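You operate a simulated robot arm through the tools that you are given. There is no shell and no other tool.

You are at the controls of a simulated two-armed robot. One attempt, no reset.

Task
Gauge the roller with the white ring and tray it by its size.
Fine: the card gives the limit either side of the whole millimetre; leave the slide back.

It is judged by the outcome, as a careful person would: the job done as asked, and still so three seconds after it is handed in. It fails if anything else is knocked over, pushed out of place, dropped, spilled or broken.

Robot
Two 7-joint arms with fingered hands on one trunk that stands fixed in place. Base frame: the origin is at the foot of the trunk, x ahead of it, y to its left, z up. Readings come in cm, degrees, newtons and seconds.
The left shoulder is at [7, 14.2, 111.4], the right one opposite. With the tool pointing down near the work surface each hand reaches from about 42 to 80 cm from the base axis, measured 20 degrees to its own side. Payload 3.6 kg a hand.
Tool frame (each hand has its own): the origin (TCP) lies between the finger pads and is the grasp point; the fingertips stand 2.5 cm ahead of it; z points along the fingers, y is the line along which they close. Largest opening 8.8 cm; the body of the gripper starts 2.9 cm behind the TCP. The gripper is a hand of 5 fingers: y runs from the thumb to the fingers, the wrist lies at [-1.3, -9.7, -16.2] in the tool frame, and closing takes about 1.5 s.
Orientation is that of the tool frame in the base frame, as a unit quaternion [x, y, z, w]. With the fingers straight down and the wrist toward the robot, the tool's x, y and z point along [0, 1, 0], [1, 0, 0] and [0, 0, -1] of the base frame.

Tools
- The arms move only by the tool jog_arm. It takes "left_deltas", "right_deltas" or both (then of equal length, played together; a hand with none holds still); each is a list of rows, each an object (a shift or turn left out is 0, a gripper value left out holds the last) with "jaw": the gripper command, from -1 (fully open) to 1 (shut), values between in proportion; "dp": the shift along the tool's x, y, z in cm, a list of three; "rotation": the turn, a rotation vector about the tool's x, y, z in degrees, a list of three. In form: [{"jaw": jaw, "dp": [dx, dy, dz], "rotation": [rx, ry, rz]}, ...]. A call has 1 to 20 rows; each row is the pose to reach, as a shift and turn from the pose commanded when the call began, along the tool's axes at that moment. Each row takes 0.2 s and may step no farther than 5 cm and 8.6 degrees from the row before; otherwise, or with a gripper value out of range, the whole call is refused. Where a pose cannot be reached the arm comes as near as it can. A force on the tool above 40 N (or 10 N above the force at the start of the call, whichever is more), or a blocked arm, ends the call early, and 0.2 s more pass. Each finger travels about 7.2 cm/s and halts on what it meets, pressing with about 25 N; the grip force reading is that of the motor and also rises with nothing between the fingers. The clock runs only during rows and for 0.2 s after the last one: add rows that repeat a pose to give the fingers time. The reply holds the time, the measured pose of the TCP, the force on the tool along the base axes, the opening and the grip force, in the units named above and with some noise, with the torque about the TCP (base axes, N m) and any sound that the robot's microphone picked up.
- Cameras (640 x 400 px; columns grow to the right, rows downward): "scene" is now at [13.43, -2.53, 135.2]; the picture's right is [-0.28, -0.96, 0.00], its down [-0.48, 0.14, -0.86] and it looks along [0.83, -0.24, -0.51] (base axes); focal length 352 px, centre (320, 200). "left" rides on the left gripper at [-5.9, -7.9, -10.5] in its tool frame; the picture's right is [-0.73, -0.32, 0.61], its down [0.62, -0.68, 0.38] and it looks along [0.29, 0.66, 0.70] (tool axes); focal length 234 px, centre (320, 200). "right" rides on the right gripper at [5.9, -7.9, -10.5] in its tool frame; the picture's right is [-0.73, 0.32, -0.61], its down [-0.62, -0.68, 0.38] and it looks along [-0.29, 0.66, 0.70] (tool axes); focal length 234 px, centre (320, 200). There is no depth. A picture from a camera that has moved, and an enlarged one, comes with that camera's place and axes in the base frame and with its lens.
- snapshot(camera): a new picture of that camera. The clock stands still meanwhile.
- lift_body(by): slides the trunk up (or, below 0, down) by that many cm; the arms and the scene camera ride with it, the base frame stays. It gives what a move gives, with no picture.
- grasp_type(shape, hand): the hand has 5 fingers and takes this shape, open, in about a second: jaw (thumb against the fingers, like two jaws); tri (thumb and two fingers); tip (a fingertip pinch); poke (one finger out to press); point (the index stretched); flat (the hand flat); cup (the hand cupped); fist (a fist). The gripper value then closes the fingers along that shape, each until it touches; the sizes above hold for jaw. It gives what a move gives, with no picture.
- head_to(pan, tilt): turns the head with the scene camera to pan (to the left, within 86 degrees either way) and tilt (down, from -29 to 69), counted from straight ahead of the robot. It gives what a move gives.
- close_up(camera, box): a new picture of the part [left, top, right, bottom] of that camera's present view, enlarged. The clock stands still meanwhile.
- job_done(): hands the job in; it is judged then, once.

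Nothing tells you positions but the pictures and the camera data. Unless the task says otherwise, let go and move clear before handing in.

The tools are called by a JSON object that holds its "fn" and its "kwargs". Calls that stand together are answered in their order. jog_arm: Moves the arms, as the interface text tells. Its arguments: {"type":"object","properties":{"left_deltas":{"type":"array"},"right_deltas":{"type":"array"}},"required":[]} The other tools are called the same way: lift_body (by) slides the trunk up or down; grasp_type (shape, hand) gives the hand a shape; head_to (pan, tilt) turns the head that bears the scene camera; snapshot (camera) takes a picture; close_up (camera, box) takes an enlarged picture of a part of a camera's view; job_done () hands the job in.

At the start:

```text
clock: 0.0
left_eef_pos: [56.57, 2.91, 110.57]
left_tcp_rot: [0.707, 0.707, 0.0, -0.001]
left_ft_force: [0.3, 0.3, -0.8]
left_ft_torque: [-0.01, 0.03, 0.01]
left_finger_gap: 8.78
left_finger_force: 0.0
left_shape: jaw
right_eef_pos: [37.03, -40.43, 105.2]
right_tcp_rot: [0.707, 0.707, 0.001, -0.002]
right_ft_force: [-0.4, 0.2, 1.2]
right_ft_torque: [-0.01, -0.02, 0.01]
right_finger_gap: 8.75
right_finger_force: 0.1
right_shape: jaw
trunk travel left (down, up): [-65.0, 29.0]
head pan, tilt: [-16.4, 30.4]
```

scene: 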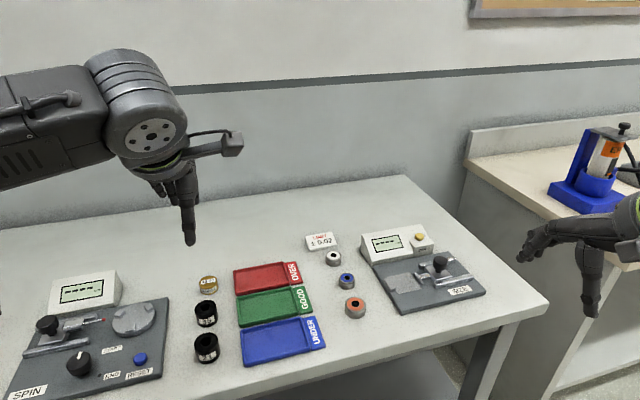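
right: 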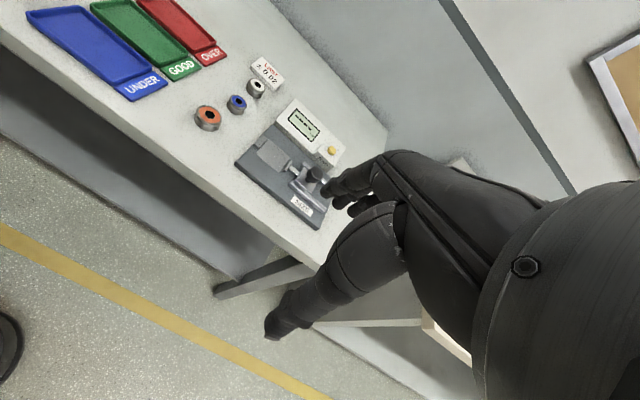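
left: 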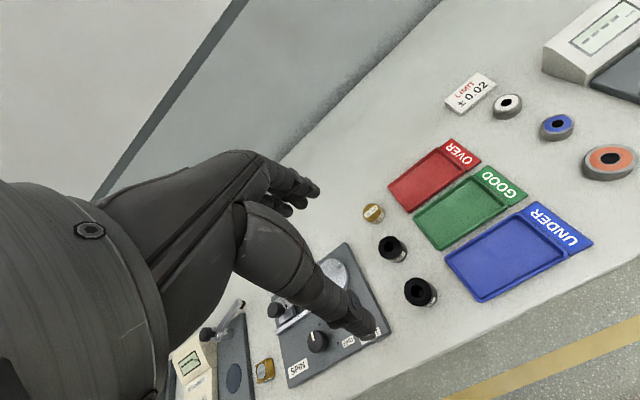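

I see a bench with three trays (OVER/GOOD/UNDER), a limit card, three rollers with coloured tops (white, blue, orange) on the right and gauges on either side. I'll look closer at each before moving.

{"fn": "close_up", "kwargs": {"camera": "scene", "box": [290, 210, 500, 341]}}

{"fn": "close_up", "kwargs": {"camera": "scene", "box": [0, 260, 240, 400]}}

{"fn": "close_up", "kwargs": {"camera": "right", "box": [180, 40, 360, 240]}}

{"fn": "close_up", "kwargs": {"camera": "left", "box": [420, 40, 640, 200]}}

```text
3.05 times, centred on (395, 276) of scene
camera zoom: at [13.43, -2.53, 135.2], right [-0.28, -0.96, 0.0], down [-0.48, 0.14, -0.86], along [0.83, -0.24, -0.51], focal length 1072 px, centre (91, -30)
```

zoom: 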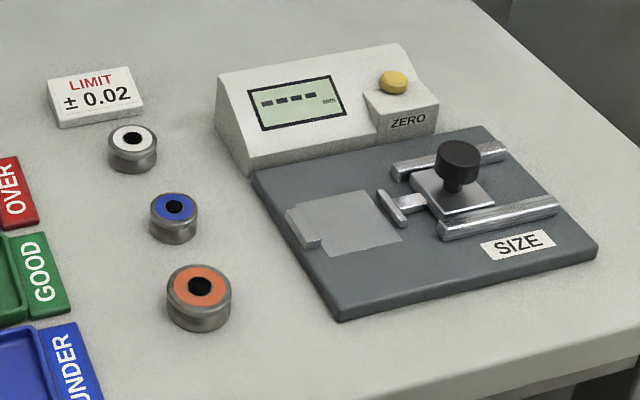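

```text
2.67 times, centred on (120, 330) of scene
camera zoom: at [13.43, -2.53, 135.2], right [-0.28, -0.96, 0.0], down [-0.48, 0.14, -0.86], along [0.83, -0.24, -0.51], focal length 938 px, centre (853, -147)
```

zoom: 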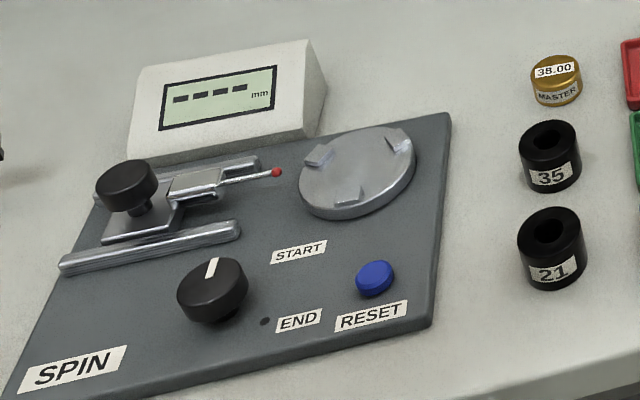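

```text
2.00 times, centred on (270, 140) of right
camera zoom: at [29.31, -34.52, 115.7], right [0.32, -0.73, 0.61], down [-0.68, -0.62, -0.38], along [0.66, -0.29, -0.7], focal length 468 px, centre (420, 320)
```

zoom: 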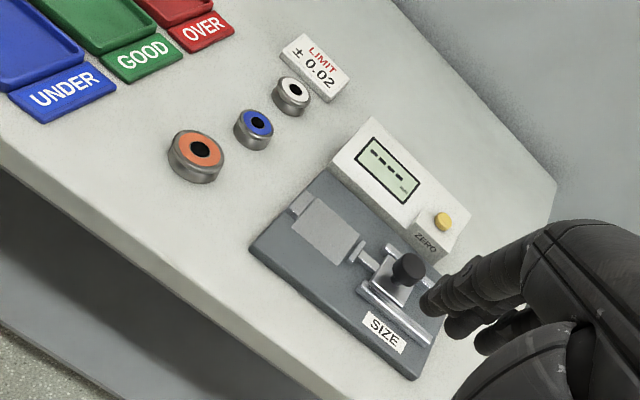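

```text
2.50 times, centred on (530, 120) of left
camera zoom: at [48.61, -2.94, 121.04], right [-0.32, -0.73, -0.61], down [-0.68, 0.62, -0.38], along [0.66, 0.29, -0.7], focal length 585 px, centre (-205, 400)
```

zoom: 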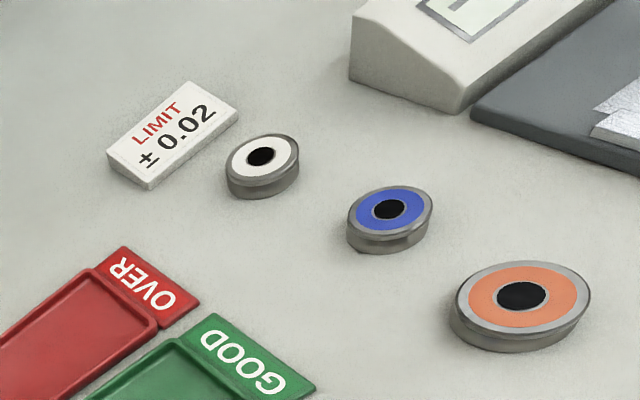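

The white-ring roller sits next to the limit card (±0.02), and the SIZE gauge has a slide with knob, an anvil, and a ZERO button. I'll look around left and from above to see everything else on the bench.

{"fn": "head_to", "kwargs": {"pan": 30, "tilt": 35}}

{"fn": "snapshot", "kwargs": {"camera": "scene"}}

{"fn": "head_to", "kwargs": {"pan": -40, "tilt": 35}}

{"fn": "snapshot", "kwargs": {"camera": "scene"}}

{"fn": "head_to", "kwargs": {"pan": 0, "tilt": 45}}

{"fn": "snapshot", "kwargs": {"camera": "scene"}}

```text
clock: 1.1
left_eef_pos: [56.46, 2.82, 110.58]
left_tcp_rot: [0.707, 0.707, 0.0, 0.0]
left_ft_force: [0.3, 0.4, 0.3]
left_ft_torque: [0.02, -0.02, 0.01]
left_finger_gap: 8.75
left_finger_force: 0.1
left_shape: jaw
right_eef_pos: [37.11, -40.46, 105.21]
right_tcp_rot: [0.707, 0.707, 0.002, -0.001]
right_ft_force: [0.6, 0.5, -0.6]
right_ft_torque: [-0.01, 0.03, 0.02]
right_finger_gap: 8.78
right_finger_force: 0.0
right_shape: jaw
trunk travel left (down, up): [-65.0, 29.0]
head pan, tilt: [30.0, 35.0]
```

```text
taken
camera scene: at [12.4, 4.42, 134.48], right [0.5, -0.87, 0.0], down [-0.5, -0.29, -0.82], along [0.71, 0.41, -0.57], focal length 352 px, centre (320, 200)
```

scene: 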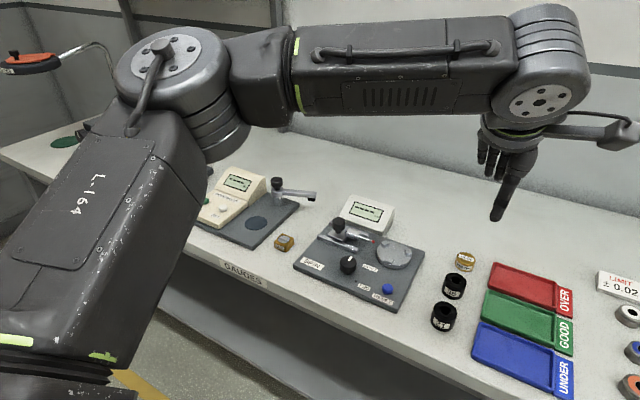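

```text
clock: 2.5
left_eef_pos: [56.53, 2.92, 110.54]
left_tcp_rot: [0.707, 0.707, -0.001, 0.0]
left_ft_force: [-0.7, 0.0, -0.2]
left_ft_torque: [0.01, 0.01, 0.0]
left_finger_gap: 8.79
left_finger_force: 0.0
left_shape: jaw
right_eef_pos: [37.16, -40.34, 105.16]
right_tcp_rot: [0.707, 0.707, 0.001, 0.0]
right_ft_force: [-0.5, 0.3, -1.1]
right_ft_torque: [-0.02, 0.02, 0.0]
right_finger_gap: 8.75
right_finger_force: 0.0
right_shape: jaw
trunk travel left (down, up): [-65.0, 29.0]
head pan, tilt: [-40.0, 35.0]
```

```text
taken
camera scene: at [11.52, -5.63, 134.48], right [-0.64, -0.77, 0.0], down [-0.44, 0.37, -0.82], along [0.63, -0.53, -0.57], focal length 352 px, centre (320, 200)
```

scene: 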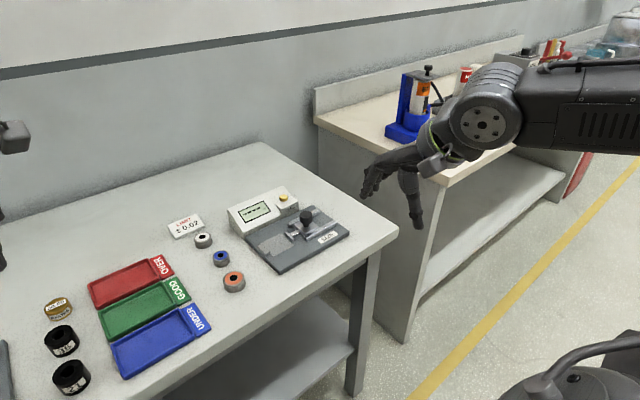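

```text
clock: 3.6
left_eef_pos: [56.44, 2.88, 110.58]
left_tcp_rot: [0.707, 0.708, 0.0, 0.001]
left_ft_force: [-0.2, 0.4, -0.2]
left_ft_torque: [0.0, 0.0, 0.02]
left_finger_gap: 8.76
left_finger_force: 0.0
left_shape: jaw
right_eef_pos: [37.07, -40.42, 105.16]
right_tcp_rot: [0.707, 0.707, 0.0, -0.001]
right_ft_force: [0.1, 0.3, 0.4]
right_ft_torque: [-0.02, 0.02, 0.01]
right_finger_gap: 8.78
right_finger_force: 0.0
right_shape: jaw
trunk travel left (down, up): [-65.0, 29.0]
head pan, tilt: [0.0, 45.0]
```

```text
taken
camera scene: at [12.9, 0.02, 133.0], right [0.0, -1.0, 0.0], down [-0.71, 0.0, -0.71], along [0.71, 0.0, -0.71], focal length 352 px, centre (320, 200)
```

scene: 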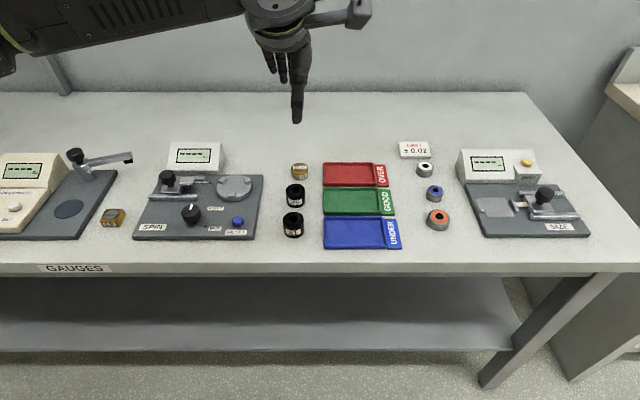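

The bench surface seems at about z≈81, with the white roller near (74, -23), the SIZE gauge near (62, -40) and the trays near y≈-6. I'll aim the head at the SIZE gauge for detailed close-ups.

{"fn": "head_to", "kwargs": {"pan": -28, "tilt": 42}}

{"fn": "snapshot", "kwargs": {"camera": "scene"}}

{"fn": "close_up", "kwargs": {"camera": "scene", "box": [300, 130, 460, 230]}}

{"fn": "close_up", "kwargs": {"camera": "right", "box": [220, 90, 350, 230]}}

```text
clock: 4.5
left_eef_pos: [56.55, 2.87, 110.59]
left_tcp_rot: [0.707, 0.708, 0.0, -0.001]
left_ft_force: [-0.4, -0.1, 0.0]
left_ft_torque: [0.0, 0.01, 0.0]
left_finger_gap: 8.79
left_finger_force: 0.1
left_shape: jaw
right_eef_pos: [37.03, -40.5, 105.22]
right_tcp_rot: [0.707, 0.707, 0.001, -0.001]
right_ft_force: [-0.5, -0.4, 0.9]
right_ft_torque: [0.04, 0.02, 0.01]
right_finger_gap: 8.79
right_finger_force: 0.1
right_shape: jaw
trunk travel left (down, up): [-65.0, 29.0]
head pan, tilt: [-28.0, 42.0]
```

```text
taken
camera scene: at [12.15, -3.89, 133.43], right [-0.47, -0.88, 0.0], down [-0.59, 0.31, -0.74], along [0.66, -0.35, -0.67], focal length 352 px, centre (320, 200)
```

scene: 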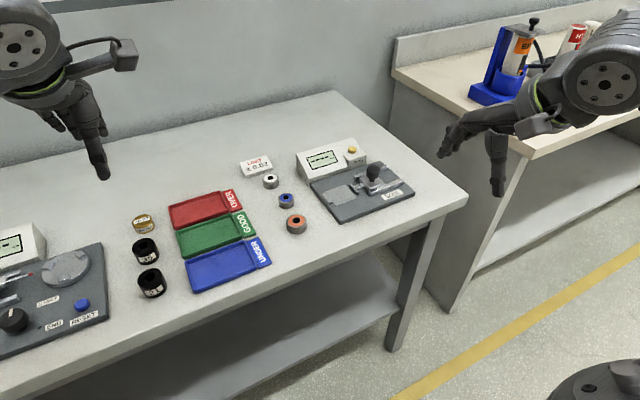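

```text
4.00 times, centred on (380, 180) of scene
camera zoom: at [12.15, -3.89, 133.43], right [-0.47, -0.88, 0.0], down [-0.59, 0.31, -0.74], along [0.66, -0.35, -0.67], focal length 1407 px, centre (80, 280)
```

zoom: 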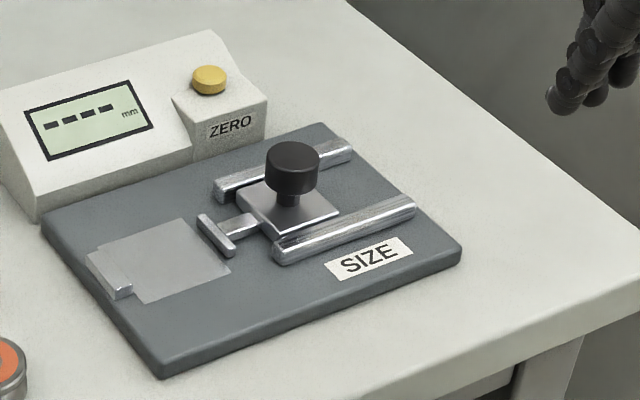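

```text
2.86 times, centred on (285, 160) of right
camera zoom: at [29.31, -34.51, 115.7], right [0.32, -0.73, 0.61], down [-0.68, -0.62, -0.38], along [0.66, -0.29, -0.7], focal length 669 px, centre (420, 314)
```

zoom: 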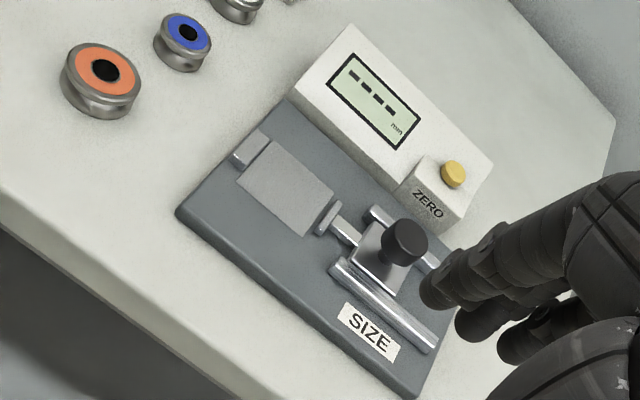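

The SIZE gauge reads "----" with its slide back; I take the knob top to be near (61.7, -43.5, 86.4), the pad near (62.6, -35.8, 81.3) and the anvil on its left end. I'll check the hand shape and the other items close up before planning moves.

{"fn": "close_up", "kwargs": {"camera": "scene", "box": [430, 40, 640, 210]}}

{"fn": "close_up", "kwargs": {"camera": "scene", "box": [225, 140, 325, 240]}}

{"fn": "close_up", "kwargs": {"camera": "scene", "box": [160, 180, 280, 300]}}

{"fn": "snapshot", "kwargs": {"camera": "right"}}

```text
2.35 times, centred on (535, 125) of scene
camera zoom: at [12.15, -3.89, 133.43], right [-0.47, -0.88, 0.0], down [-0.59, 0.31, -0.74], along [0.66, -0.35, -0.67], focal length 827 px, centre (-186, 376)
```

zoom: 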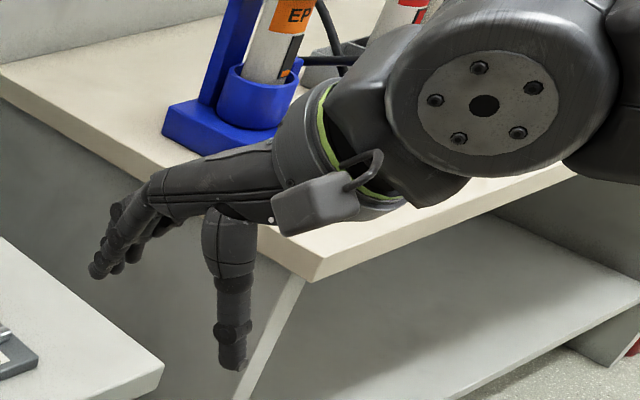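

```text
4.00 times, centred on (275, 190) of scene
camera zoom: at [12.15, -3.89, 133.43], right [-0.47, -0.88, 0.0], down [-0.59, 0.31, -0.74], along [0.66, -0.35, -0.67], focal length 1407 px, centre (500, 240)
```

zoom: 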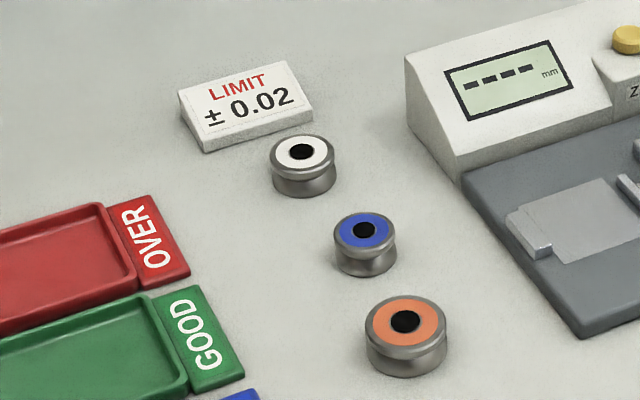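

```text
3.33 times, centred on (220, 240) of scene
camera zoom: at [12.15, -3.89, 133.43], right [-0.47, -0.88, 0.0], down [-0.59, 0.31, -0.74], along [0.66, -0.35, -0.67], focal length 1172 px, centre (653, 67)
```

zoom: 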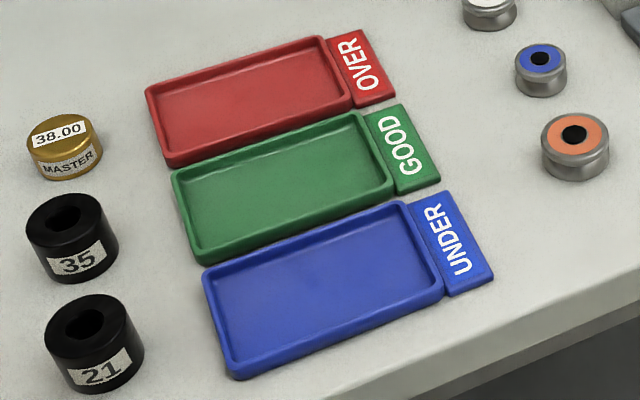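

```text
taken
camera right: at [29.31, -34.51, 115.7], right [0.32, -0.73, 0.61], down [-0.68, -0.62, -0.38], along [0.66, -0.29, -0.7], focal length 234 px, centre (320, 200)
```

right: 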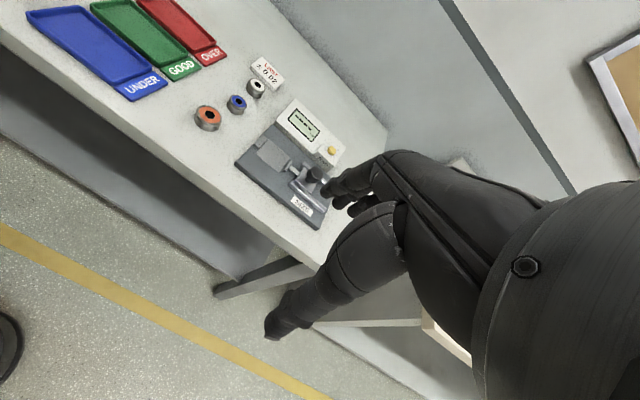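

The rollers are grooved spools about 3.8 cm wide and roughly 2 cm tall, with the white one about 2 cm in front of the limit card. I'll look at the fingers in other grip shapes to choose one for the tight spaces.

{"fn": "close_up", "kwargs": {"camera": "right", "box": [250, 140, 420, 350]}}

{"fn": "grasp_type", "kwargs": {"shape": "tri", "hand": "right"}}

{"fn": "close_up", "kwargs": {"camera": "scene", "box": [430, 40, 640, 210]}}

{"fn": "close_up", "kwargs": {"camera": "right", "box": [250, 140, 420, 350]}}

{"fn": "grasp_type", "kwargs": {"shape": "tip", "hand": "right"}}

{"fn": "close_up", "kwargs": {"camera": "scene", "box": [430, 40, 640, 210]}}

{"fn": "close_up", "kwargs": {"camera": "right", "box": [250, 140, 420, 350]}}

```text
1.90 times, centred on (335, 245) of right
camera zoom: at [29.31, -34.51, 115.7], right [0.32, -0.73, 0.61], down [-0.68, -0.62, -0.38], along [0.66, -0.29, -0.7], focal length 446 px, centre (291, 114)
```

zoom: 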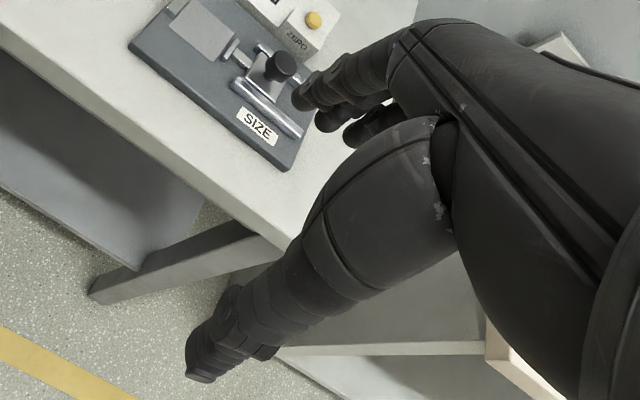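

```text
clock: 5.5
left_eef_pos: [56.53, 2.96, 110.53]
left_tcp_rot: [0.707, 0.707, 0.0, 0.0]
left_ft_force: [0.4, -0.3, -0.1]
left_ft_torque: [-0.01, 0.01, 0.02]
left_finger_gap: 8.77
left_finger_force: 0.1
left_shape: jaw
right_eef_pos: [37.15, -40.48, 105.27]
right_tcp_rot: [0.707, 0.707, 0.0, -0.001]
right_ft_force: [0.3, 0.3, 0.4]
right_ft_torque: [0.02, -0.03, -0.01]
right_finger_gap: 8.8
right_finger_force: 0.0
right_shape: tri
trunk travel left (down, up): [-65.0, 29.0]
head pan, tilt: [-28.0, 42.0]
```

```text
2.35 times, centred on (535, 125) of scene
camera zoom: at [12.15, -3.9, 133.43], right [-0.47, -0.88, 0.0], down [-0.59, 0.31, -0.74], along [0.66, -0.35, -0.67], focal length 827 px, centre (-186, 376)
```

zoom: 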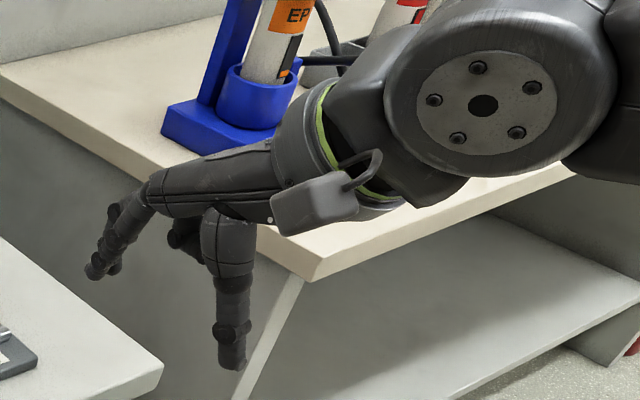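

```text
1.90 times, centred on (335, 245) of right
camera zoom: at [29.31, -34.52, 115.7], right [0.32, -0.73, 0.61], down [-0.68, -0.62, -0.38], along [0.66, -0.29, -0.7], focal length 446 px, centre (291, 114)
```

zoom: 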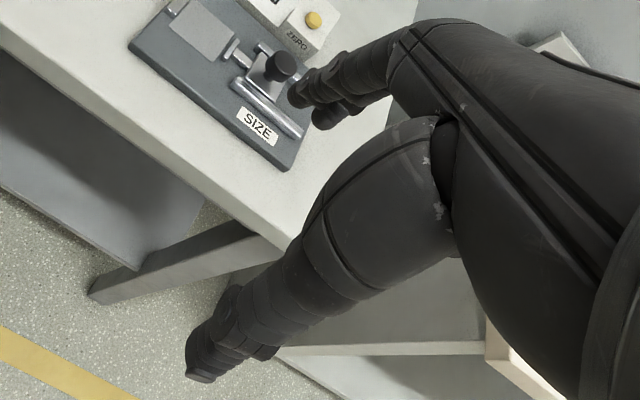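

```text
clock: 6.3
left_eef_pos: [56.5, 2.84, 110.64]
left_tcp_rot: [0.707, 0.707, 0.0, 0.0]
left_ft_force: [-0.4, -0.3, -0.4]
left_ft_torque: [0.0, 0.05, -0.02]
left_finger_gap: 8.78
left_finger_force: 0.0
left_shape: jaw
right_eef_pos: [37.15, -40.35, 105.27]
right_tcp_rot: [0.707, 0.707, 0.001, 0.0]
right_ft_force: [-0.2, 0.5, -0.1]
right_ft_torque: [-0.02, -0.01, 0.01]
right_finger_gap: 8.8
right_finger_force: 0.1
right_shape: tip
trunk travel left (down, up): [-65.0, 29.0]
head pan, tilt: [-28.0, 42.0]
```

```text
2.35 times, centred on (535, 125) of scene
camera zoom: at [12.15, -3.9, 133.43], right [-0.47, -0.88, 0.0], down [-0.59, 0.31, -0.74], along [0.66, -0.35, -0.67], focal length 827 px, centre (-186, 376)
```

zoom: 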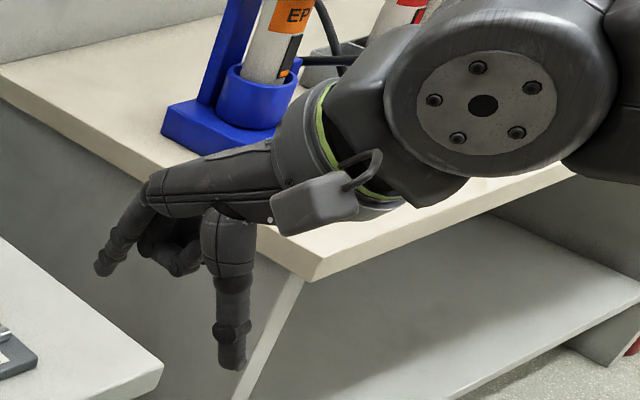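

```text
1.90 times, centred on (335, 245) of right
camera zoom: at [29.31, -34.52, 115.7], right [0.32, -0.73, 0.61], down [-0.68, -0.62, -0.38], along [0.66, -0.29, -0.7], focal length 446 px, centre (291, 114)
```

zoom: 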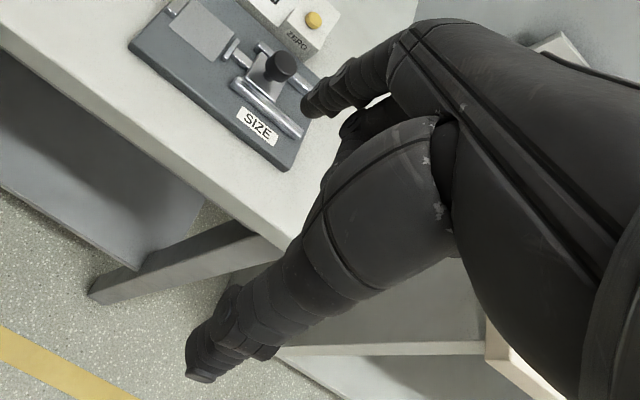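

The tri shape (thumb plus two fingers) leaves the narrowest footprint while still giving a stable three-point hold. I'll use it, and move the right hand high above the slide knob at about (62, -43.5).

{"fn": "grasp_type", "kwargs": {"shape": "tri", "hand": "right"}}

{"fn": "jog_arm", "kwargs": {"right_deltas": [{"jaw": -1, "dp": [-0.5, 4.1, 1.2]}, {"dp": [-1.0, 8.2, 2.4]}, {"dp": [-1.5, 12.4, 3.6]}, {"dp": [-2.0, 16.5, 4.8]}, {"dp": [-2.5, 20.6, 6.0]}, {"dp": [-3.1, 24.8, 7.2]}, {"dp": [-3.1, 24.8, 7.2]}]}}

{"fn": "snapshot", "kwargs": {"camera": "scene"}}

{"fn": "snapshot", "kwargs": {"camera": "right"}}

```text
clock: 7.2
left_eef_pos: [56.52, 2.91, 110.62]
left_tcp_rot: [0.707, 0.707, 0.0, 0.0]
left_ft_force: [-0.1, -0.1, -0.1]
left_ft_torque: [-0.01, 0.01, 0.0]
left_finger_gap: 8.77
left_finger_force: 0.1
left_shape: jaw
right_eef_pos: [37.22, -40.4, 105.21]
right_tcp_rot: [0.707, 0.708, 0.0, -0.001]
right_ft_force: [0.2, 0.0, -0.1]
right_ft_torque: [0.02, 0.0, 0.0]
right_finger_gap: 8.77
right_finger_force: 0.0
right_shape: tri
trunk travel left (down, up): [-65.0, 29.0]
head pan, tilt: [-28.0, 42.0]
```

```text
clock: 8.8
left_eef_pos: [56.31, 2.79, 110.69]
left_tcp_rot: [0.707, 0.707, 0.001, 0.001]
left_ft_force: [-0.4, -0.5, 0.1]
left_ft_torque: [0.02, -0.04, -0.02]
left_finger_gap: 8.77
left_finger_force: 0.1
left_shape: jaw
right_eef_pos: [61.91, -43.18, 97.95]
right_tcp_rot: [0.707, 0.707, 0.0, 0.0]
right_ft_force: [0.2, 0.2, -0.1]
right_ft_torque: [-0.01, 0.01, 0.01]
right_finger_gap: 8.82
right_finger_force: 0.0
right_shape: tri
trunk travel left (down, up): [-65.0, 29.0]
head pan, tilt: [-28.0, 42.0]
```

```text
taken
camera scene: at [12.02, -3.9, 133.45], right [-0.47, -0.88, 0.0], down [-0.59, 0.31, -0.74], along [0.66, -0.35, -0.67], focal length 352 px, centre (320, 200)
```

scene: 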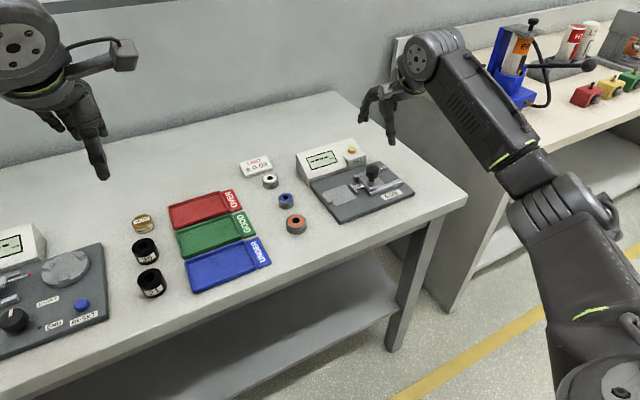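

```text
taken
camera right: at [53.95, -37.33, 108.47], right [0.32, -0.73, 0.61], down [-0.68, -0.62, -0.38], along [0.66, -0.29, -0.7], focal length 234 px, centre (320, 200)
```

right: 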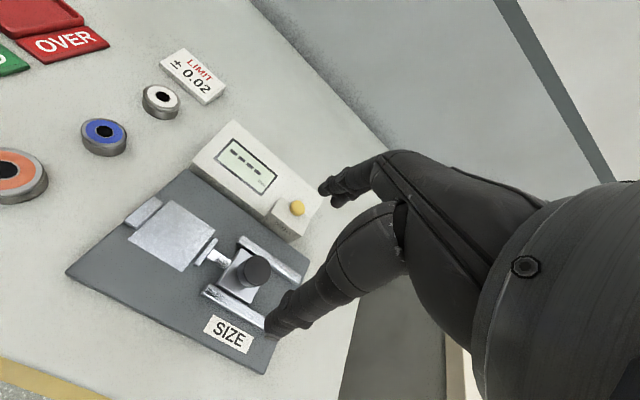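

The hand is above the gauge. I'll take close-ups from both cameras to refine the knob and pad positions.

{"fn": "close_up", "kwargs": {"camera": "right", "box": [60, 110, 340, 385]}}

{"fn": "close_up", "kwargs": {"camera": "scene", "box": [290, 60, 450, 230]}}

```text
1.45 times, centred on (200, 248) of right
camera zoom: at [53.95, -37.33, 108.47], right [0.32, -0.73, 0.61], down [-0.68, -0.62, -0.38], along [0.66, -0.29, -0.7], focal length 341 px, centre (494, 131)
```

zoom: 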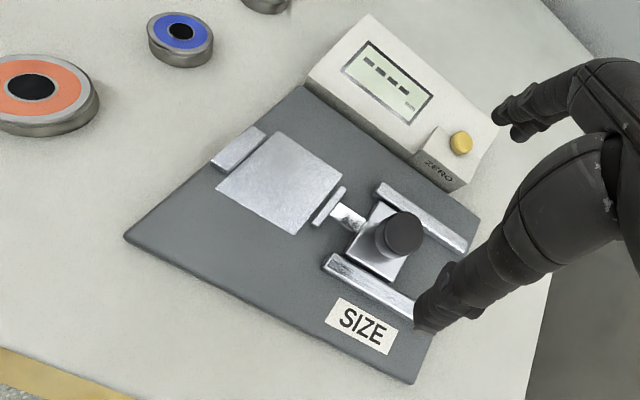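

```text
2.35 times, centred on (370, 145) of scene
camera zoom: at [12.02, -3.9, 133.45], right [-0.47, -0.88, 0.0], down [-0.59, 0.31, -0.74], along [0.66, -0.35, -0.67], focal length 827 px, centre (202, 329)
```

zoom: 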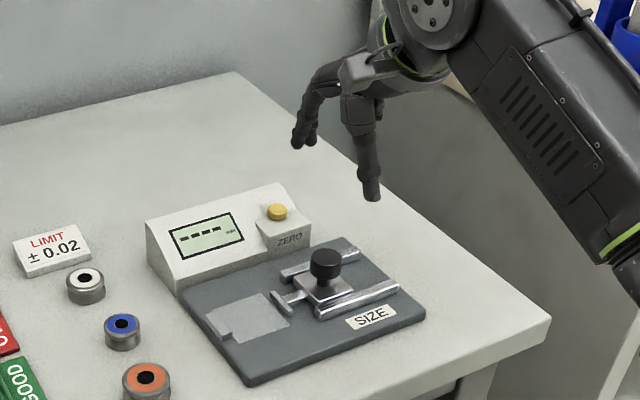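

Combining views, I take the knob centre to be at about (62.3, -43.7) with its top near z 85.8. I'll half-close the fingers and descend to just above the knob, then check.

{"fn": "jog_arm", "kwargs": {"right_deltas": [{"jaw": -0.2, "dp": [-0.25, 0.2, 2.0]}, {"dp": [-0.5, 0.4, 4.0]}, {"dp": [-0.5, 0.4, 6.0]}, {"dp": [-0.5, 0.4, 7.5]}, {"dp": [-0.5, 0.4, 7.5]}, {"dp": [-0.5, 0.4, 7.5]}]}}

{"fn": "close_up", "kwargs": {"camera": "scene", "box": [320, 110, 440, 220]}}

{"fn": "snapshot", "kwargs": {"camera": "right"}}

```text
clock: 10.2
left_eef_pos: [56.71, 2.79, 110.58]
left_tcp_rot: [0.707, 0.707, 0.0, 0.001]
left_ft_force: [-0.6, -0.7, -0.5]
left_ft_torque: [-0.03, 0.01, -0.01]
left_finger_gap: 8.75
left_finger_force: 0.1
left_shape: jaw
right_eef_pos: [62.18, -43.95, 90.21]
right_tcp_rot: [0.707, 0.707, 0.001, 0.0]
right_ft_force: [0.2, 0.0, -1.0]
right_ft_torque: [0.01, -0.01, 0.0]
right_finger_gap: 5.33
right_finger_force: 0.0
right_shape: tri
trunk travel left (down, up): [-65.0, 29.0]
head pan, tilt: [-28.0, 42.0]
```

```text
3.64 times, centred on (380, 165) of scene
camera zoom: at [12.16, -3.91, 133.43], right [-0.47, -0.88, 0.0], down [-0.59, 0.31, -0.74], along [0.66, -0.35, -0.67], focal length 1279 px, centre (102, 327)
```

zoom: 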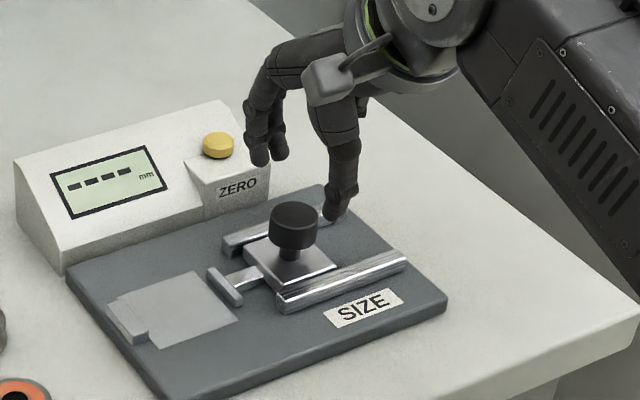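

```text
taken
camera right: at [54.47, -38.05, 100.79], right [0.32, -0.73, 0.61], down [-0.68, -0.62, -0.38], along [0.66, -0.29, -0.7], focal length 234 px, centre (320, 200)
```

right: 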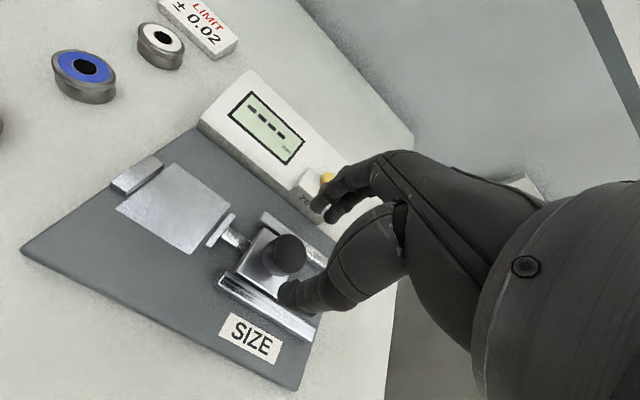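

Both cameras now agree on the knob at (62.4, -43.95, top z 85.8), right below the open fingers. I'll descend around it.

{"fn": "jog_arm", "kwargs": {"right_deltas": [{"jaw": -0.2, "dp": [0.1, 0.15, 1.0]}, {"dp": [0.15, 0.15, 2.0]}, {"dp": [0.15, 0.15, 3.0]}, {"dp": [0.15, 0.15, 3.9]}, {"dp": [0.15, 0.15, 3.9]}]}}

{"fn": "close_up", "kwargs": {"camera": "scene", "box": [320, 110, 440, 220]}}

{"fn": "snapshot", "kwargs": {"camera": "right"}}

```text
clock: 11.4
left_eef_pos: [56.58, 3.04, 110.55]
left_tcp_rot: [0.707, 0.707, 0.0, 0.0]
left_ft_force: [0.5, 0.1, -0.7]
left_ft_torque: [0.0, 0.02, -0.01]
left_finger_gap: 8.78
left_finger_force: 0.1
left_shape: jaw
right_eef_pos: [62.32, -43.72, 86.69]
right_tcp_rot: [0.707, 0.707, 0.001, 0.0]
right_ft_force: [-0.6, 0.1, 0.2]
right_ft_torque: [0.02, 0.01, 0.02]
right_finger_gap: 5.31
right_finger_force: 0.1
right_shape: tri
trunk travel left (down, up): [-65.0, 29.0]
head pan, tilt: [-28.0, 42.0]
```

```text
3.64 times, centred on (380, 165) of scene
camera zoom: at [12.15, -3.9, 133.43], right [-0.47, -0.88, 0.0], down [-0.59, 0.31, -0.74], along [0.66, -0.35, -0.67], focal length 1279 px, centre (102, 327)
```

zoom: 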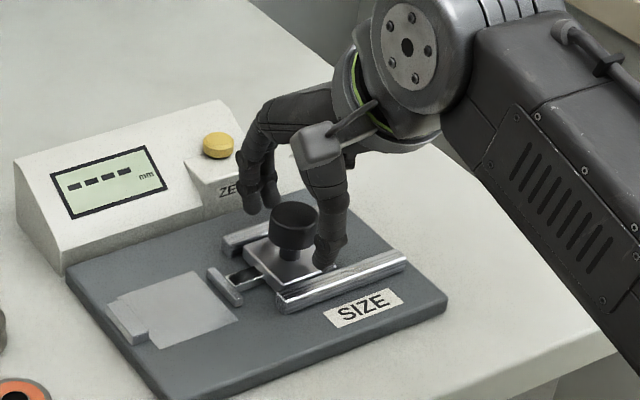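

```text
taken
camera right: at [54.55, -37.9, 97.14], right [0.32, -0.73, 0.61], down [-0.68, -0.62, -0.38], along [0.66, -0.29, -0.7], focal length 234 px, centre (320, 200)
```

right: 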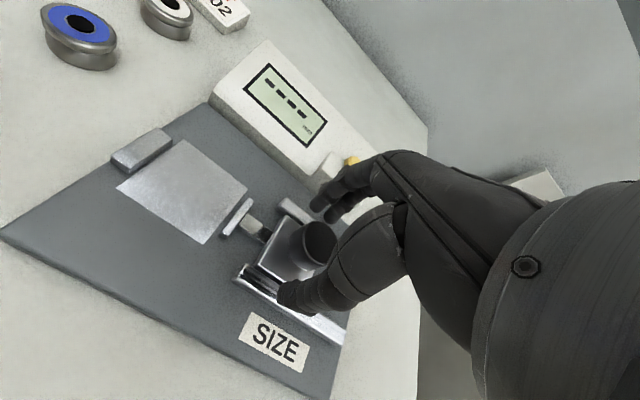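

The fingers straddle the knob cleanly. I'll close on it now.

{"fn": "jog_arm", "kwargs": {"right_deltas": [{"jaw": 0.1, "dp": [0, 0, 0.3]}, {"jaw": 0.3, "dp": [0, 0, 0.3]}, {"jaw": 0.5, "dp": [0, 0, 0.3]}, {"jaw": 0.5, "dp": [0, 0, 0.3]}, {"jaw": 0.5, "dp": [0, 0, 0.3]}]}}

{"fn": "close_up", "kwargs": {"camera": "scene", "box": [320, 110, 440, 220]}}

{"fn": "snapshot", "kwargs": {"camera": "right"}}

```text
clock: 12.7
left_eef_pos: [56.64, 2.99, 110.59]
left_tcp_rot: [0.707, 0.708, 0.0, 0.0]
left_ft_force: [0.6, -0.5, 0.1]
left_ft_torque: [-0.04, -0.04, 0.02]
left_finger_gap: 8.78
left_finger_force: 0.1
left_shape: jaw
right_eef_pos: [62.35, -43.87, 86.45]
right_tcp_rot: [0.707, 0.707, 0.0, -0.001]
right_ft_force: [-1.2, 3.1, -2.6]
right_ft_torque: [0.07, 0.04, 0.0]
right_finger_gap: 2.21
right_finger_force: 24.8
right_shape: tri
trunk travel left (down, up): [-65.0, 29.0]
head pan, tilt: [-28.0, 42.0]
```

```text
3.64 times, centred on (380, 165) of scene
camera zoom: at [12.16, -3.87, 133.43], right [-0.47, -0.88, 0.0], down [-0.59, 0.31, -0.74], along [0.66, -0.35, -0.67], focal length 1279 px, centre (102, 327)
```

zoom: 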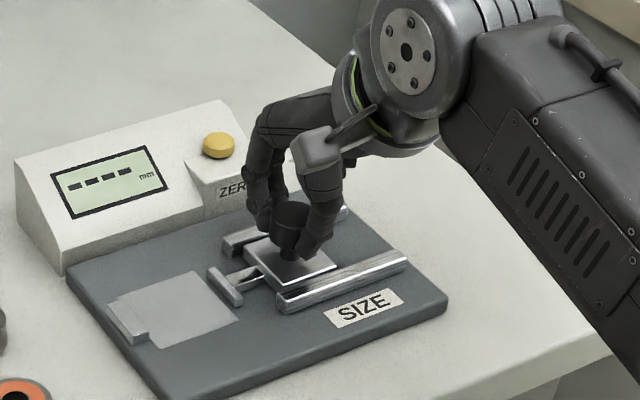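

```text
taken
camera right: at [54.61, -37.93, 96.83], right [0.32, -0.73, 0.61], down [-0.68, -0.62, -0.38], along [0.66, -0.29, -0.7], focal length 234 px, centre (320, 200)
```

right: 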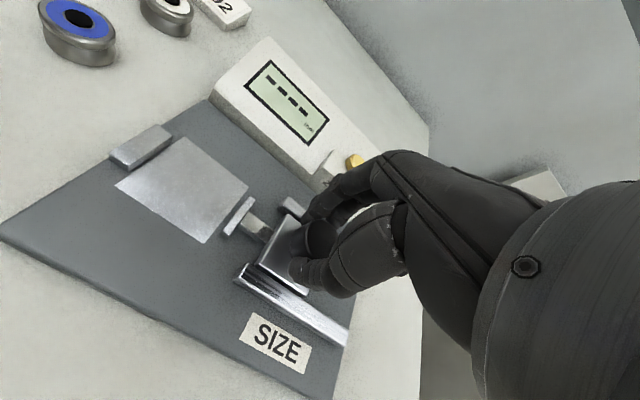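

The knob is gripped (gap 2.2 cm, ~25 N). I'll slide it gently toward the anvil (+y) with nothing in between, to check the gauge's zero.

{"fn": "jog_arm", "kwargs": {"right_deltas": [{"dp": [0.4, 0, 0]}, {"dp": [0.8, 0, 0]}, {"dp": [1.2, 0, 0]}, {"dp": [1.6, 0, 0]}, {"dp": [2.0, 0, 0]}, {"dp": [2.0, 0, 0]}]}}

{"fn": "close_up", "kwargs": {"camera": "scene", "box": [310, 110, 430, 220]}}

```text
clock: 14.1
left_eef_pos: [56.55, 2.82, 110.54]
left_tcp_rot: [0.707, 0.707, 0.0, 0.0]
left_ft_force: [0.8, -0.8, -0.5]
left_ft_torque: [0.0, 0.0, 0.02]
left_finger_gap: 8.78
left_finger_force: 0.1
left_shape: jaw
right_eef_pos: [62.41, -41.69, 86.37]
right_tcp_rot: [0.707, 0.707, -0.001, 0.0]
right_ft_force: [-4.1, 3.1, -0.8]
right_ft_torque: [0.06, 0.05, 0.05]
right_finger_gap: 2.21
right_finger_force: 25.7
right_shape: tri
trunk travel left (down, up): [-65.0, 29.0]
head pan, tilt: [-28.0, 42.0]
```

```text
3.64 times, centred on (370, 165) of scene
camera zoom: at [12.1, -3.86, 133.43], right [-0.47, -0.88, 0.0], down [-0.59, 0.31, -0.74], along [0.66, -0.35, -0.67], focal length 1279 px, centre (138, 327)
```

zoom: 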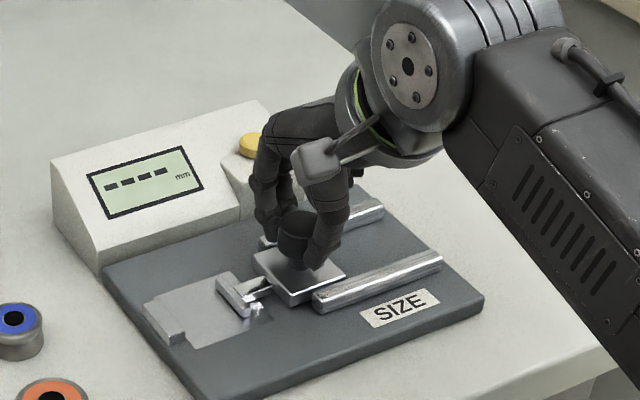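

The slide moves freely at about 3 N of drag. I'll continue in smaller steps, watching force and display.

{"fn": "jog_arm", "kwargs": {"right_deltas": [{"dp": [0.3, 0, 0]}, {"dp": [0.6, 0, 0]}, {"dp": [0.9, 0, 0]}, {"dp": [1.2, 0, 0]}, {"dp": [1.5, 0, 0]}, {"dp": [1.5, 0, 0]}]}}

{"fn": "close_up", "kwargs": {"camera": "scene", "box": [310, 110, 430, 220]}}

{"fn": "snapshot", "kwargs": {"camera": "right"}}

```text
clock: 15.4
left_eef_pos: [56.55, 2.72, 110.59]
left_tcp_rot: [0.707, 0.707, 0.002, -0.001]
left_ft_force: [-0.4, 0.1, 0.5]
left_ft_torque: [-0.01, 0.01, 0.0]
left_finger_gap: 8.78
left_finger_force: 0.0
left_shape: jaw
right_eef_pos: [62.34, -40.57, 86.39]
right_tcp_rot: [0.707, 0.707, 0.0, 0.0]
right_ft_force: [-3.9, -8.9, 2.4]
right_ft_torque: [-0.18, 0.14, -0.09]
right_finger_gap: 2.22
right_finger_force: 24.9
right_shape: tri
trunk travel left (down, up): [-65.0, 29.0]
head pan, tilt: [-28.0, 42.0]
```

```text
3.64 times, centred on (370, 165) of scene
camera zoom: at [11.99, -4.07, 133.44], right [-0.47, -0.88, 0.0], down [-0.59, 0.32, -0.74], along [0.66, -0.35, -0.67], focal length 1279 px, centre (138, 327)
```

zoom: 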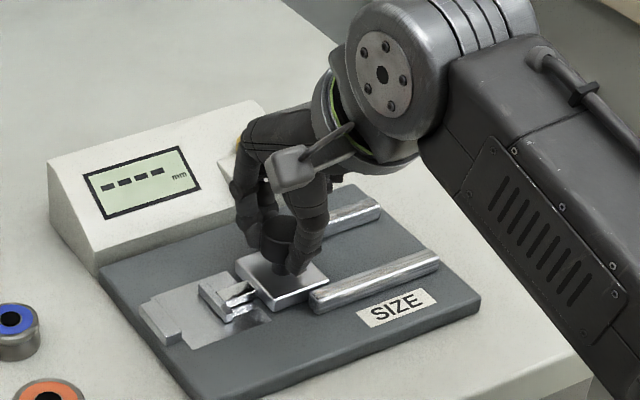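

```text
taken
camera right: at [54.64, -34.67, 96.76], right [0.32, -0.73, 0.61], down [-0.68, -0.62, -0.38], along [0.66, -0.29, -0.7], focal length 234 px, centre (320, 200)
```

right: 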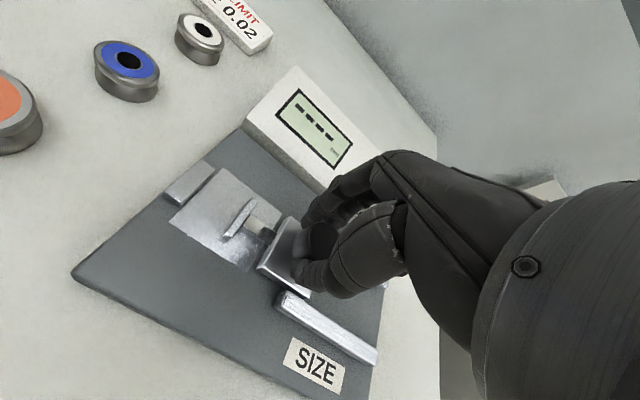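

The slide stops well short of the anvil (about 8.9 N resistance) and still shows "----", so it can't be zeroed empty: the 38.00 MASTER is meant for checking it. I'll draw the slide back to where it was and let go.

{"fn": "jog_arm", "kwargs": {"right_deltas": [{"dp": [-0.5, 0, 0]}, {"dp": [-1.0, 0, 0]}, {"dp": [-1.5, 0, 0]}, {"dp": [-2.0, 0, 0]}, {"dp": [-2.5, 0, 0]}, {"dp": [-3.0, 0, 0]}, {"dp": [-3.5, 0, 0]}, {"dp": [-3.5, 0, 0]}]}}

{"fn": "close_up", "kwargs": {"camera": "scene", "box": [320, 110, 440, 220]}}

```text
clock: 17.2
left_eef_pos: [56.61, 2.9, 110.53]
left_tcp_rot: [0.707, 0.707, -0.001, -0.001]
left_ft_force: [-0.4, 0.5, -0.4]
left_ft_torque: [-0.04, 0.0, 0.0]
left_finger_gap: 8.75
left_finger_force: 0.1
left_shape: jaw
right_eef_pos: [62.31, -43.77, 86.25]
right_tcp_rot: [0.707, 0.707, 0.0, 0.0]
right_ft_force: [-1.6, 5.1, -1.6]
right_ft_torque: [0.1, 0.03, 0.07]
right_finger_gap: 2.19
right_finger_force: 25.0
right_shape: tri
trunk travel left (down, up): [-65.0, 29.0]
head pan, tilt: [-28.0, 42.0]
```

```text
3.64 times, centred on (380, 165) of scene
camera zoom: at [12.13, -3.83, 133.43], right [-0.47, -0.88, 0.0], down [-0.59, 0.31, -0.74], along [0.66, -0.35, -0.67], focal length 1279 px, centre (102, 327)
```

zoom: 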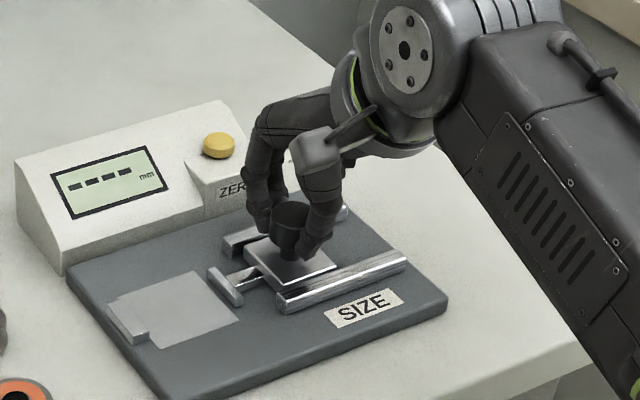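

The slide is back exactly as it started. I'll release the knob, lift off, and at the same time move the left hand out of the way to the left.

{"fn": "jog_arm", "kwargs": {"right_deltas": [{"jaw": 0.0, "dp": [0, 0, 0]}, {"jaw": -0.3, "dp": [0, 0, 0]}, {"jaw": -0.3, "dp": [0, 0, 0]}, {"jaw": -0.3, "dp": [0, 0, -1.5]}, {"jaw": -0.3, "dp": [0, 0, -4.5]}, {"dp": [0, 0, -8.5]}, {"dp": [0, 0, -12]}, {"dp": [0, 0, -14]}], "left_deltas": [{"dp": [3.5, -0.8, 0]}, {"dp": [7, -1.6, 0]}, {"dp": [10.5, -2.4, 0]}, {"dp": [14, -3.2, 0]}, {"dp": [17.5, -4, 0]}, {"dp": [21, -4.8, 0]}, {"dp": [24.5, -5.4, 0]}, {"dp": [27, -6, 0]}]}}

{"fn": "head_to", "kwargs": {"pan": 0, "tilt": 45}}

{"fn": "snapshot", "kwargs": {"camera": "scene"}}

{"fn": "close_up", "kwargs": {"camera": "scene", "box": [250, 140, 420, 260]}}

{"fn": "close_up", "kwargs": {"camera": "left", "box": [320, 0, 640, 240]}}

```text
clock: 19.1
left_eef_pos: [50.56, 29.72, 110.57]
left_tcp_rot: [0.708, 0.707, -0.001, 0.0]
left_ft_force: [-0.2, 0.0, -0.2]
left_ft_torque: [0.01, -0.02, 0.02]
left_finger_gap: 8.75
left_finger_force: 0.1
left_shape: jaw
right_eef_pos: [62.35, -43.63, 100.62]
right_tcp_rot: [0.708, 0.707, 0.0, 0.0]
right_ft_force: [-0.5, 0.3, 0.3]
right_ft_torque: [0.02, 0.01, -0.02]
right_finger_gap: 5.66
right_finger_force: 0.0
right_shape: tri
trunk travel left (down, up): [-65.0, 29.0]
head pan, tilt: [-28.0, 42.0]
```

```text
clock: 20.0
left_eef_pos: [50.5, 29.76, 110.7]
left_tcp_rot: [0.707, 0.707, -0.001, 0.0]
left_ft_force: [0.3, -0.6, -0.3]
left_ft_torque: [-0.03, 0.01, 0.03]
left_finger_gap: 8.78
left_finger_force: 0.1
left_shape: jaw
right_eef_pos: [62.45, -43.58, 100.45]
right_tcp_rot: [0.706, 0.708, 0.0, 0.0]
right_ft_force: [-0.1, -0.8, 0.0]
right_ft_torque: [0.02, -0.02, -0.01]
right_finger_gap: 5.7
right_finger_force: 0.0
right_shape: tri
trunk travel left (down, up): [-65.0, 29.0]
head pan, tilt: [0.0, 45.0]
```

```text
taken
camera scene: at [12.9, 0.03, 133.0], right [0.0, -1.0, 0.0], down [-0.71, 0.0, -0.71], along [0.71, 0.0, -0.71], focal length 352 px, centre (320, 200)
```

scene: 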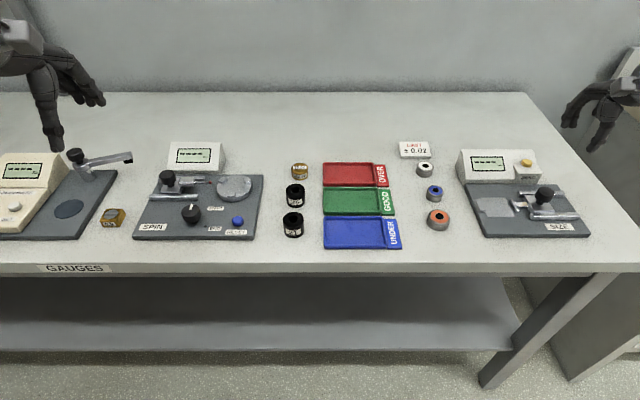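

```text
3.33 times, centred on (335, 200) of scene
camera zoom: at [12.9, 0.03, 133.0], right [0.0, -1.0, 0.0], down [-0.71, 0.0, -0.71], along [0.71, 0.0, -0.71], focal length 1172 px, centre (270, 200)
```

zoom: 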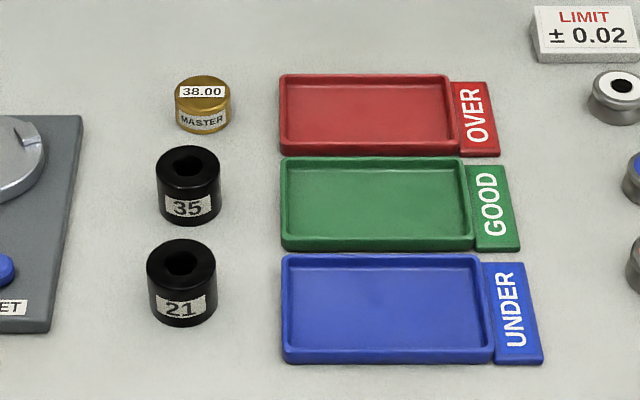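

```text
1.67 times, centred on (480, 120) of left
camera zoom: at [42.68, 23.82, 121.13], right [-0.32, -0.73, -0.61], down [-0.68, 0.62, -0.38], along [0.66, 0.29, -0.7], focal length 390 px, centre (53, 333)
```

zoom: 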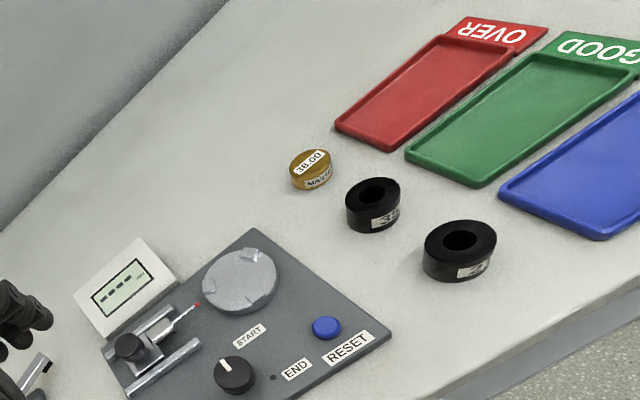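

The master (brass, ~3.8 cm dia, ~2.1 cm tall) sits near (74.2, 4.4). The left hand is clear, so I'll bring the right hand over the master at a safe height.

{"fn": "jog_arm", "kwargs": {"right_deltas": [{"dp": [4.4, 1.1, 0.5]}, {"dp": [8.8, 2.2, 1.0]}, {"dp": [13.2, 3.2, 1.5]}, {"dp": [17.6, 4.3, 2.0]}, {"dp": [22, 5.4, 2.5]}, {"dp": [26.4, 6.5, 3.0]}, {"dp": [30.8, 7.6, 3.5]}, {"dp": [35.2, 8.7, 4.0]}, {"dp": [39.6, 9.8, 4.5]}, {"dp": [44, 10.8, 5.0]}, {"dp": [48, 11.8, 5.5]}, {"dp": [48, 11.8, 5.5]}]}}

{"fn": "snapshot", "kwargs": {"camera": "scene"}}

{"fn": "snapshot", "kwargs": {"camera": "right"}}

```text
clock: 22.6
left_eef_pos: [50.57, 29.56, 110.65]
left_tcp_rot: [0.707, 0.707, 0.001, 0.001]
left_ft_force: [0.1, -0.6, 0.2]
left_ft_torque: [0.01, 0.0, -0.04]
left_finger_gap: 8.77
left_finger_force: 0.2
left_shape: jaw
right_eef_pos: [72.19, 3.34, 94.69]
right_tcp_rot: [0.707, 0.707, 0.0, -0.001]
right_ft_force: [0.5, 0.3, -0.5]
right_ft_torque: [0.0, 0.0, -0.03]
right_finger_gap: 5.69
right_finger_force: 0.0
right_shape: tri
right hand out of reach, approached as far as the arm can: row 11, 12
trunk travel left (down, up): [-65.0, 29.0]
head pan, tilt: [0.0, 45.0]
```

```text
taken
camera scene: at [12.95, 0.01, 132.99], right [0.0, -1.0, 0.0], down [-0.71, 0.0, -0.71], along [0.71, 0.0, -0.71], focal length 352 px, centre (320, 200)
```

scene: 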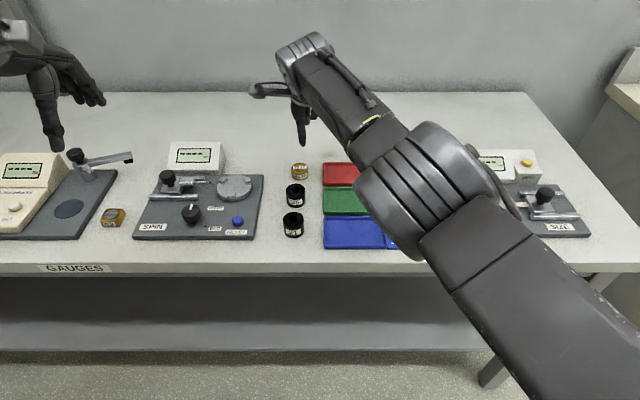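

```text
taken
camera right: at [64.41, 9.19, 105.23], right [0.32, -0.73, 0.61], down [-0.68, -0.62, -0.38], along [0.66, -0.29, -0.7], focal length 234 px, centre (320, 200)
```

right: 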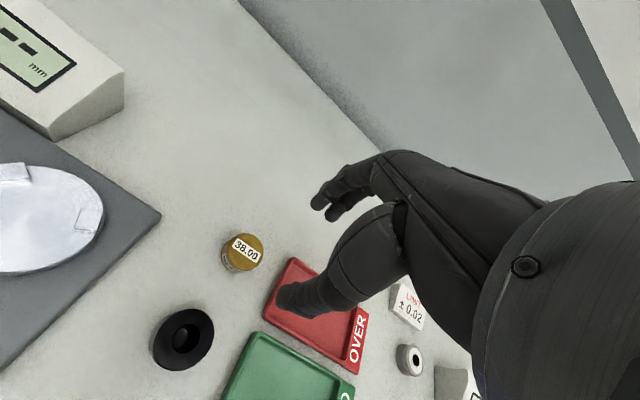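

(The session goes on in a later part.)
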